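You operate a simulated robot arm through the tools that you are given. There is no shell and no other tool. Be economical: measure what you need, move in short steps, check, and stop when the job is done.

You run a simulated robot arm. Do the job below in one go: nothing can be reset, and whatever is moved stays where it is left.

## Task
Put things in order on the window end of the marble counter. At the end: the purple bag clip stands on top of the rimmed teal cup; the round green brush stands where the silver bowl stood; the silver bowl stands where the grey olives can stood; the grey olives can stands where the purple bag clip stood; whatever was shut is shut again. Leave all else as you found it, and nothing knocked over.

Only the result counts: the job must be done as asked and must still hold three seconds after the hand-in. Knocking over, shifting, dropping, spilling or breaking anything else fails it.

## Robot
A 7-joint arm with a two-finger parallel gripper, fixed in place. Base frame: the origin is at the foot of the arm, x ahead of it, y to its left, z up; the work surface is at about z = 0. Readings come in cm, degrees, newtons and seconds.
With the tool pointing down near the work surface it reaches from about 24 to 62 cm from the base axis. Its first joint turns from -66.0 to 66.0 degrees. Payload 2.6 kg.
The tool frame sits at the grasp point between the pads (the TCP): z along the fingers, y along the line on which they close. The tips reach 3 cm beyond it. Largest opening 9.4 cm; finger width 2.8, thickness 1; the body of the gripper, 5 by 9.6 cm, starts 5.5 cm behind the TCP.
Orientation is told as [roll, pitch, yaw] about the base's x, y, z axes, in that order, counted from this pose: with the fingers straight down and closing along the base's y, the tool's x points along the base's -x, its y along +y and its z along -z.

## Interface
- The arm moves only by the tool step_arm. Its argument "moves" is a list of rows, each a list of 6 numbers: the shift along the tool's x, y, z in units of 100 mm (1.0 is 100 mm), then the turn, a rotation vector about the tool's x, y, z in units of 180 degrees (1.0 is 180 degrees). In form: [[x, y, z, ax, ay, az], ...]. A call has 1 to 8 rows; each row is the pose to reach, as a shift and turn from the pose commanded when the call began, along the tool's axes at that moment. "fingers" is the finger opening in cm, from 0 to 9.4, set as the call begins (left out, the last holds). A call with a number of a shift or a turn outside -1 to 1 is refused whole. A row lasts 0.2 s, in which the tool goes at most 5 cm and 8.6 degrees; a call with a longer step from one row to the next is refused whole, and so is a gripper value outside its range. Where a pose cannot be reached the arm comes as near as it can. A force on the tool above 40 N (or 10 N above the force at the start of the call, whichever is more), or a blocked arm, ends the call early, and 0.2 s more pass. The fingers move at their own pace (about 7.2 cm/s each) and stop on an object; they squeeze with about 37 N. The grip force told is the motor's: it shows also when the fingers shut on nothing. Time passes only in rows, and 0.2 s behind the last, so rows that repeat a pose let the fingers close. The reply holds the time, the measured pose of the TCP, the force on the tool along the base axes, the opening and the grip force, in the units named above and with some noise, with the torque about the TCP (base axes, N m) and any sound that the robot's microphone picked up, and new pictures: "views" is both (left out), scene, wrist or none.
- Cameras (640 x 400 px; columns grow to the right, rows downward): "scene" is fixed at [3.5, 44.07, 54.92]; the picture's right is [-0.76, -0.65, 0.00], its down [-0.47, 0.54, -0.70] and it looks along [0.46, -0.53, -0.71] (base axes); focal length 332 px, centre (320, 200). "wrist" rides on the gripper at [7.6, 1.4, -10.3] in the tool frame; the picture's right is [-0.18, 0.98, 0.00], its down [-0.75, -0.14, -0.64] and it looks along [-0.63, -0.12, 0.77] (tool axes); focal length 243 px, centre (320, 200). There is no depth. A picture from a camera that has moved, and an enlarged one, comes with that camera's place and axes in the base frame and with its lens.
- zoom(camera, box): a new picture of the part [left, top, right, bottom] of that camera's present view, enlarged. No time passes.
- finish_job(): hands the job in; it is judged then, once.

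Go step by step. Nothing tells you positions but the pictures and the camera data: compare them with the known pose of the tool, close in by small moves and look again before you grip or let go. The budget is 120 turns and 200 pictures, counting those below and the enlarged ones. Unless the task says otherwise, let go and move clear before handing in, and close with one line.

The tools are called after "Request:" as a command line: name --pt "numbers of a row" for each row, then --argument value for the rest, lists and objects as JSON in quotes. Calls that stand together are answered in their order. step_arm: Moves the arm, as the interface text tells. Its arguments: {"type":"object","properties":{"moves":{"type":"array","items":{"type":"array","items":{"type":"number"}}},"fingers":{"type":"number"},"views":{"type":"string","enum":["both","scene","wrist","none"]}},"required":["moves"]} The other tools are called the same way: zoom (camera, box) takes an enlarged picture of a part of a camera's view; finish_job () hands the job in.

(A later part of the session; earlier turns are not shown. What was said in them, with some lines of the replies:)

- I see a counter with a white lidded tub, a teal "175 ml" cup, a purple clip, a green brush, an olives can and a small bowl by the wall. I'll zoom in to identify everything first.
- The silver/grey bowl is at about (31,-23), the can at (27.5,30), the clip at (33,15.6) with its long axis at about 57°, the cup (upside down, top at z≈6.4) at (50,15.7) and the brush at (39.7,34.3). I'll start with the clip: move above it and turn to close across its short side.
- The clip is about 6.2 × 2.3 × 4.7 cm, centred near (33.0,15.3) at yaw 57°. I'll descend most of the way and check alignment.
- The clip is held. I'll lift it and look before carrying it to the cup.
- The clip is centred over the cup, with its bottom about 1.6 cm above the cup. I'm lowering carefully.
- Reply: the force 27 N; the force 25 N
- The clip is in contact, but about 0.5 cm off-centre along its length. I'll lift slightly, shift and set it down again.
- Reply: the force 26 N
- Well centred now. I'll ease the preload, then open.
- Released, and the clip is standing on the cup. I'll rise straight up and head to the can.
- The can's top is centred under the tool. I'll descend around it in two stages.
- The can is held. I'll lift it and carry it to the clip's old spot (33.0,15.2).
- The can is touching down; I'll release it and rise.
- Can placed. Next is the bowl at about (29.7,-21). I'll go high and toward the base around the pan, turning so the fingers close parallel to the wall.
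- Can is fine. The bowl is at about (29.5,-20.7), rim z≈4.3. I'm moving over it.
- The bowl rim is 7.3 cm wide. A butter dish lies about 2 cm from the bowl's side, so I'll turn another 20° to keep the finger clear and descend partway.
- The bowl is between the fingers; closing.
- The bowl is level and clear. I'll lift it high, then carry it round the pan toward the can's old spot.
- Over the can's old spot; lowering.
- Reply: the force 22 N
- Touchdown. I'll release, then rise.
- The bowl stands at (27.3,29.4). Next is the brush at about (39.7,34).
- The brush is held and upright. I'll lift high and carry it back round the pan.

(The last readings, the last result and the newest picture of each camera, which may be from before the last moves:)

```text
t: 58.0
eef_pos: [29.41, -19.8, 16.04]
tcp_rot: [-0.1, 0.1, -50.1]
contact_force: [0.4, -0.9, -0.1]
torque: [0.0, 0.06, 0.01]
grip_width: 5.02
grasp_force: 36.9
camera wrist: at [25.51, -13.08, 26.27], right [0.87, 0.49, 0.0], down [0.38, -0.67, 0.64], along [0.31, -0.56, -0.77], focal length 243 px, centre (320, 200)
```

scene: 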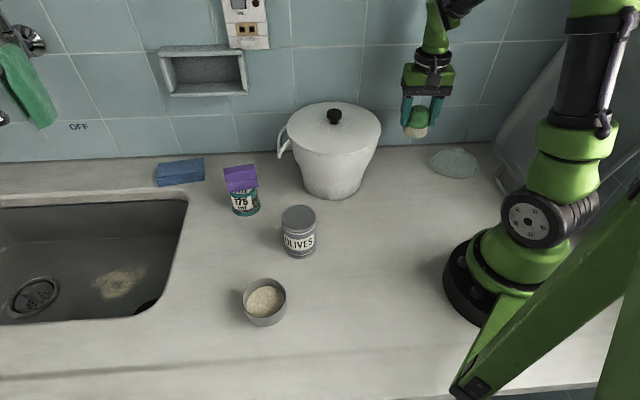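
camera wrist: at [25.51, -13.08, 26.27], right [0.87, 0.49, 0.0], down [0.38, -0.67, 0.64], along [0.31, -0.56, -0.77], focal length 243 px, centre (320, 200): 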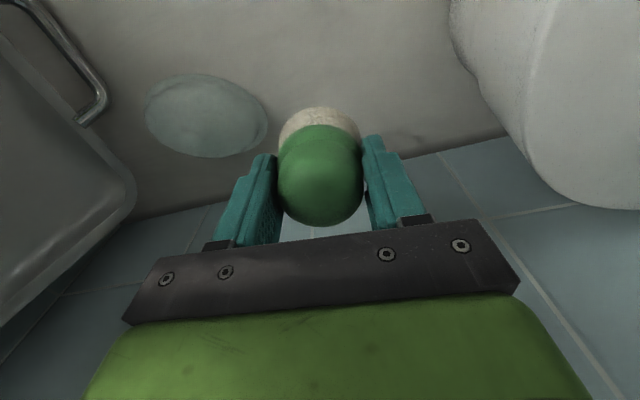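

Request:
step_arm --pt "-0.01 -0.01 0.35 0 0 0" --pt "-0.01 -0.01 0.7 0 0 0" --pt "-0.01 -0.01 0.95 0 0 0" --views "none"

Request:
step_arm --pt "0 0 0.08 0 0 0" --pt "0 0 0.15 0 0 0"

Request:
zoom --camera "scene" --box '[370, 110, 490, 200]'

```text
t: 58.8
eef_pos: [29.22, -19.92, 6.38]
tcp_rot: [0.0, 0.0, -50.1]
contact_force: [0.6, 0.7, -0.4]
torque: [-0.01, 0.01, -0.01]
grip_width: 5.0
grasp_force: 37.3
```

```text
t: 59.4
eef_pos: [29.28, -19.94, 5.05]
tcp_rot: [0.0, 0.0, -50.1]
contact_force: [0.2, 0.4, -0.7]
torque: [0.06, 0.01, 0.0]
grip_width: 5.02
grasp_force: 37.2
camera wrist: at [25.41, -13.18, 15.41], right [0.87, 0.49, 0.0], down [0.38, -0.67, 0.64], along [0.31, -0.56, -0.77], focal length 243 px, centre (320, 200)
```

scene: 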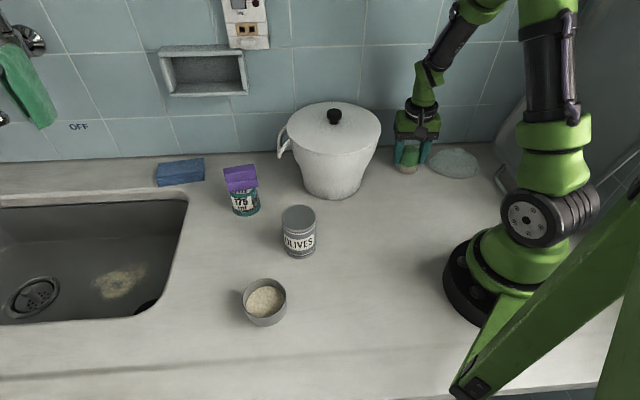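
wrist: 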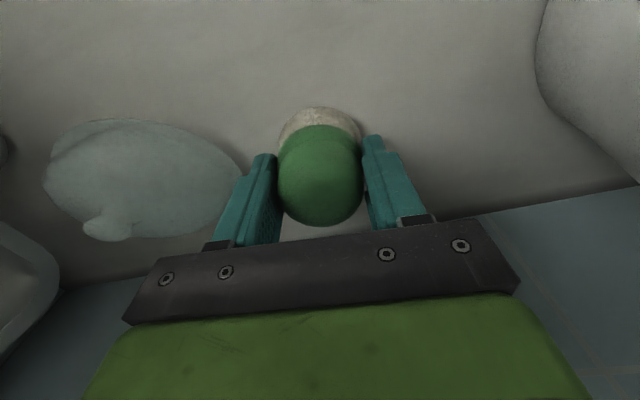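

```text
4.44 times, centred on (430, 155) of scene
camera zoom: at [3.5, 44.07, 54.92], right [-0.76, -0.65, 0.0], down [-0.47, 0.54, -0.7], along [0.46, -0.53, -0.71], focal length 1475 px, centre (-169, 400)
```

zoom: 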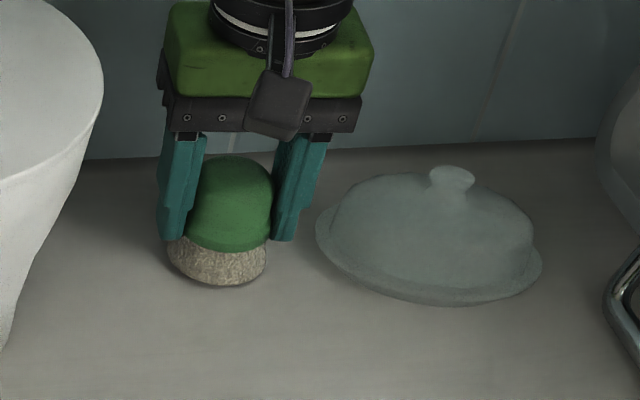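

The brush is over the bowl's old spot. Final lowering with a tiny correction toward the wall.

Request:
step_arm --pt "-0.03 0 0.02 0 0 0" --pt "-0.03 0 0.04 0 0 0" --views "none"

Request:
step_arm --pt "0 0 0.007 0 0 0" --pt "0 0 0.014 0 0 0" --views "none"

```text
t: 60.0
eef_pos: [29.48, -20.25, 4.68]
tcp_rot: [-0.1, 0.0, -50.2]
contact_force: [-0.2, 0.1, -1.2]
torque: [0.03, 0.01, -0.01]
grip_width: 5.04
grasp_force: 37.5
```

```text
t: 60.6
eef_pos: [29.39, -20.35, 4.58]
tcp_rot: [0.0, 0.1, -50.1]
contact_force: [-0.7, -1.1, 0.2]
torque: [-0.05, -0.04, -0.01]
grip_width: 5.02
grasp_force: 37.0
```

Request:
step_arm --pt "0 0 0.007 0 0 0" --pt "0 0 0.014 0 0 0" --views "none"

Request:
zoom --camera "scene" --box '[370, 110, 490, 200]'

```text
t: 61.2
eef_pos: [29.38, -20.36, 4.41]
tcp_rot: [0.1, 0.0, -50.2]
contact_force: [-7.7, 5.9, 23.9]
torque: [0.12, 0.15, -0.05]
grip_width: 5.04
grasp_force: 36.9
```

```text
4.44 times, centred on (430, 155) of scene
camera zoom: at [3.5, 44.08, 54.91], right [-0.76, -0.65, 0.0], down [-0.47, 0.54, -0.7], along [0.46, -0.53, -0.71], focal length 1475 px, centre (-169, 400)
```

zoom: 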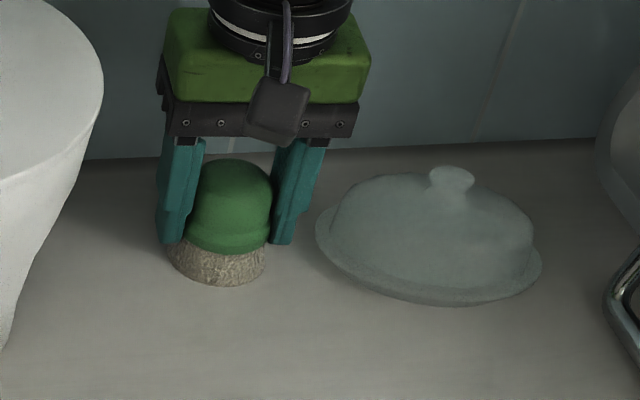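

Touchdown. I'll ease off, open modestly, and rise straight up.

Request:
step_arm --pt "0 0 -0.01 0 0 0" --pt "0 0 -0.012 0 0 0" --views "none"

Request:
step_arm --pt "0 0 0 0 0 0" --pt "0 0 0 0 0 0" --fingers 7.2 --views "wrist"

Request:
step_arm --pt "0 0 -0.1 0 0 0" --pt "0 0 -0.3 0 0 0" --pt "0 0 -0.65 0 0 0" --pt "0 0 -0.99 0 0 0" --views "none"

Request:
step_arm --pt "0.15 0.1 -0.3 0 0 0" --pt "0.4 0.2 -0.6 0 0 0" --pt "0.7 0.3 -0.9 0 0 0"

Request:
zoom --camera "scene" --box '[370, 110, 490, 200]'

Request:
zoom --camera "scene" --box '[160, 140, 340, 340]'

```text
t: 61.8
eef_pos: [29.43, -20.35, 4.49]
tcp_rot: [0.0, 0.0, -50.1]
contact_force: [0.2, -1.4, 1.7]
torque: [-0.07, -0.01, -0.04]
grip_width: 5.01
grasp_force: 37.4
```

```text
t: 62.4
eef_pos: [29.54, -20.23, 4.45]
tcp_rot: [0.1, 0.1, -50.0]
contact_force: [-0.2, 0.6, -0.8]
torque: [-0.01, -0.01, 0.01]
grip_width: 7.19
grasp_force: 0.0
camera wrist: at [25.62, -13.58, 14.8], right [0.87, 0.49, 0.0], down [0.38, -0.67, 0.64], along [0.31, -0.56, -0.77], focal length 243 px, centre (320, 200)
```

wrist: 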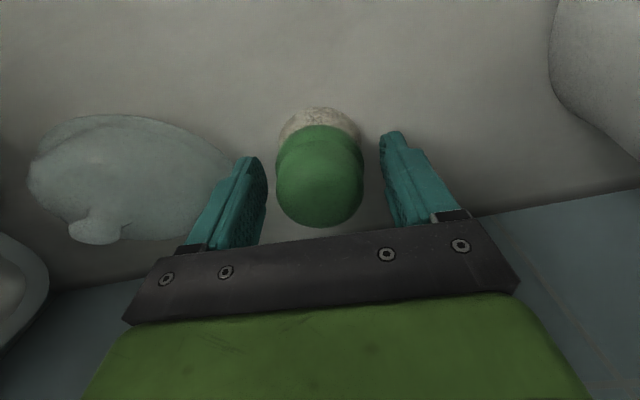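

```text
t: 63.4
eef_pos: [29.47, -20.27, 14.27]
tcp_rot: [0.0, 0.0, -49.9]
contact_force: [-0.1, -0.5, 0.7]
torque: [-0.01, 0.02, 0.0]
grip_width: 7.2
grasp_force: 0.0
```

```text
t: 64.2
eef_pos: [27.64, -13.18, 23.1]
tcp_rot: [-0.2, 0.0, -50.1]
contact_force: [0.3, 0.1, -0.5]
torque: [-0.04, 0.03, 0.02]
grip_width: 7.21
grasp_force: 0.0
camera wrist: at [23.89, -6.42, 33.54], right [0.87, 0.49, 0.0], down [0.38, -0.67, 0.64], along [0.31, -0.56, -0.77], focal length 243 px, centre (320, 200)
```

scene: 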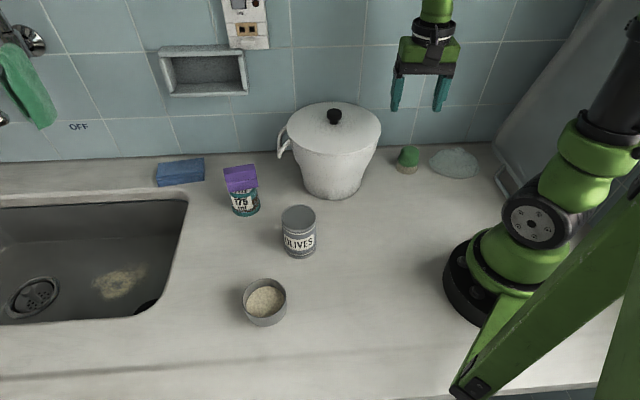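
wrist: 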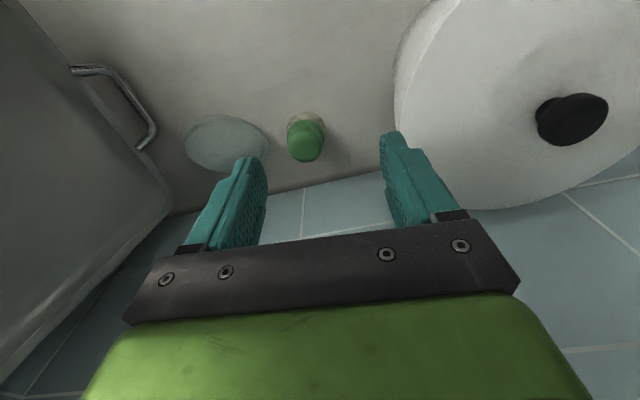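

```text
4.44 times, centred on (430, 155) of scene
camera zoom: at [3.51, 44.07, 54.92], right [-0.76, -0.65, 0.0], down [-0.47, 0.54, -0.7], along [0.46, -0.53, -0.71], focal length 1475 px, centre (-169, 400)
```

zoom: 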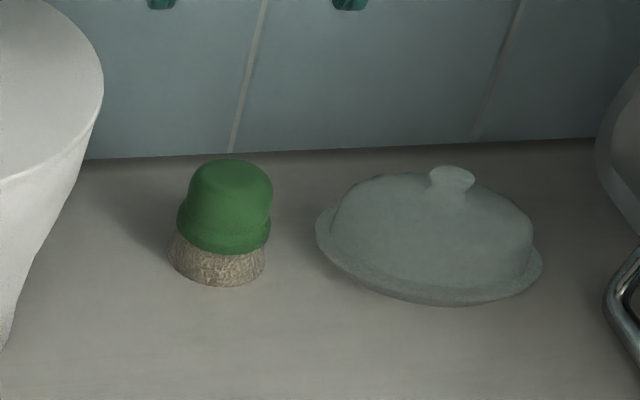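

```text
2.00 times, centred on (250, 240) of scene
camera zoom: at [3.51, 44.07, 54.92], right [-0.76, -0.65, 0.0], down [-0.47, 0.54, -0.7], along [0.46, -0.53, -0.71], focal length 664 px, centre (460, 120)
```

zoom: 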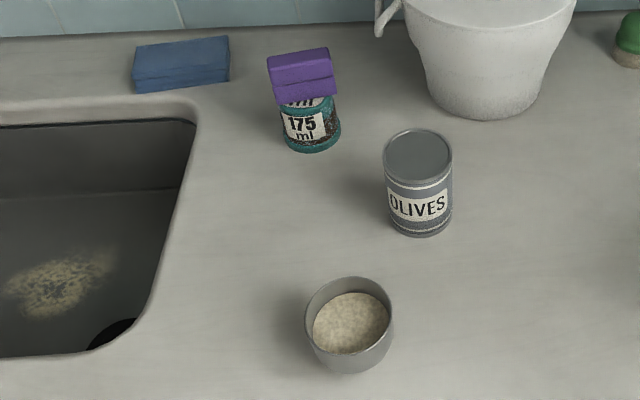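

All four items are in place and upright, and nothing else looks moved. The gripper is empty and clear of everything, so I'm handing in.

Request:
finish_job

```text
The job is handed in.
```

The job is handed in. The clip stands on the teal cup, the olives can is where the clip was, and the silver bowl is where the can was. The green brush is where the bowl was. I placed everything by eye from the cameras, to within about 1 cm, and I opened nothing, so there was nothing to shut again.
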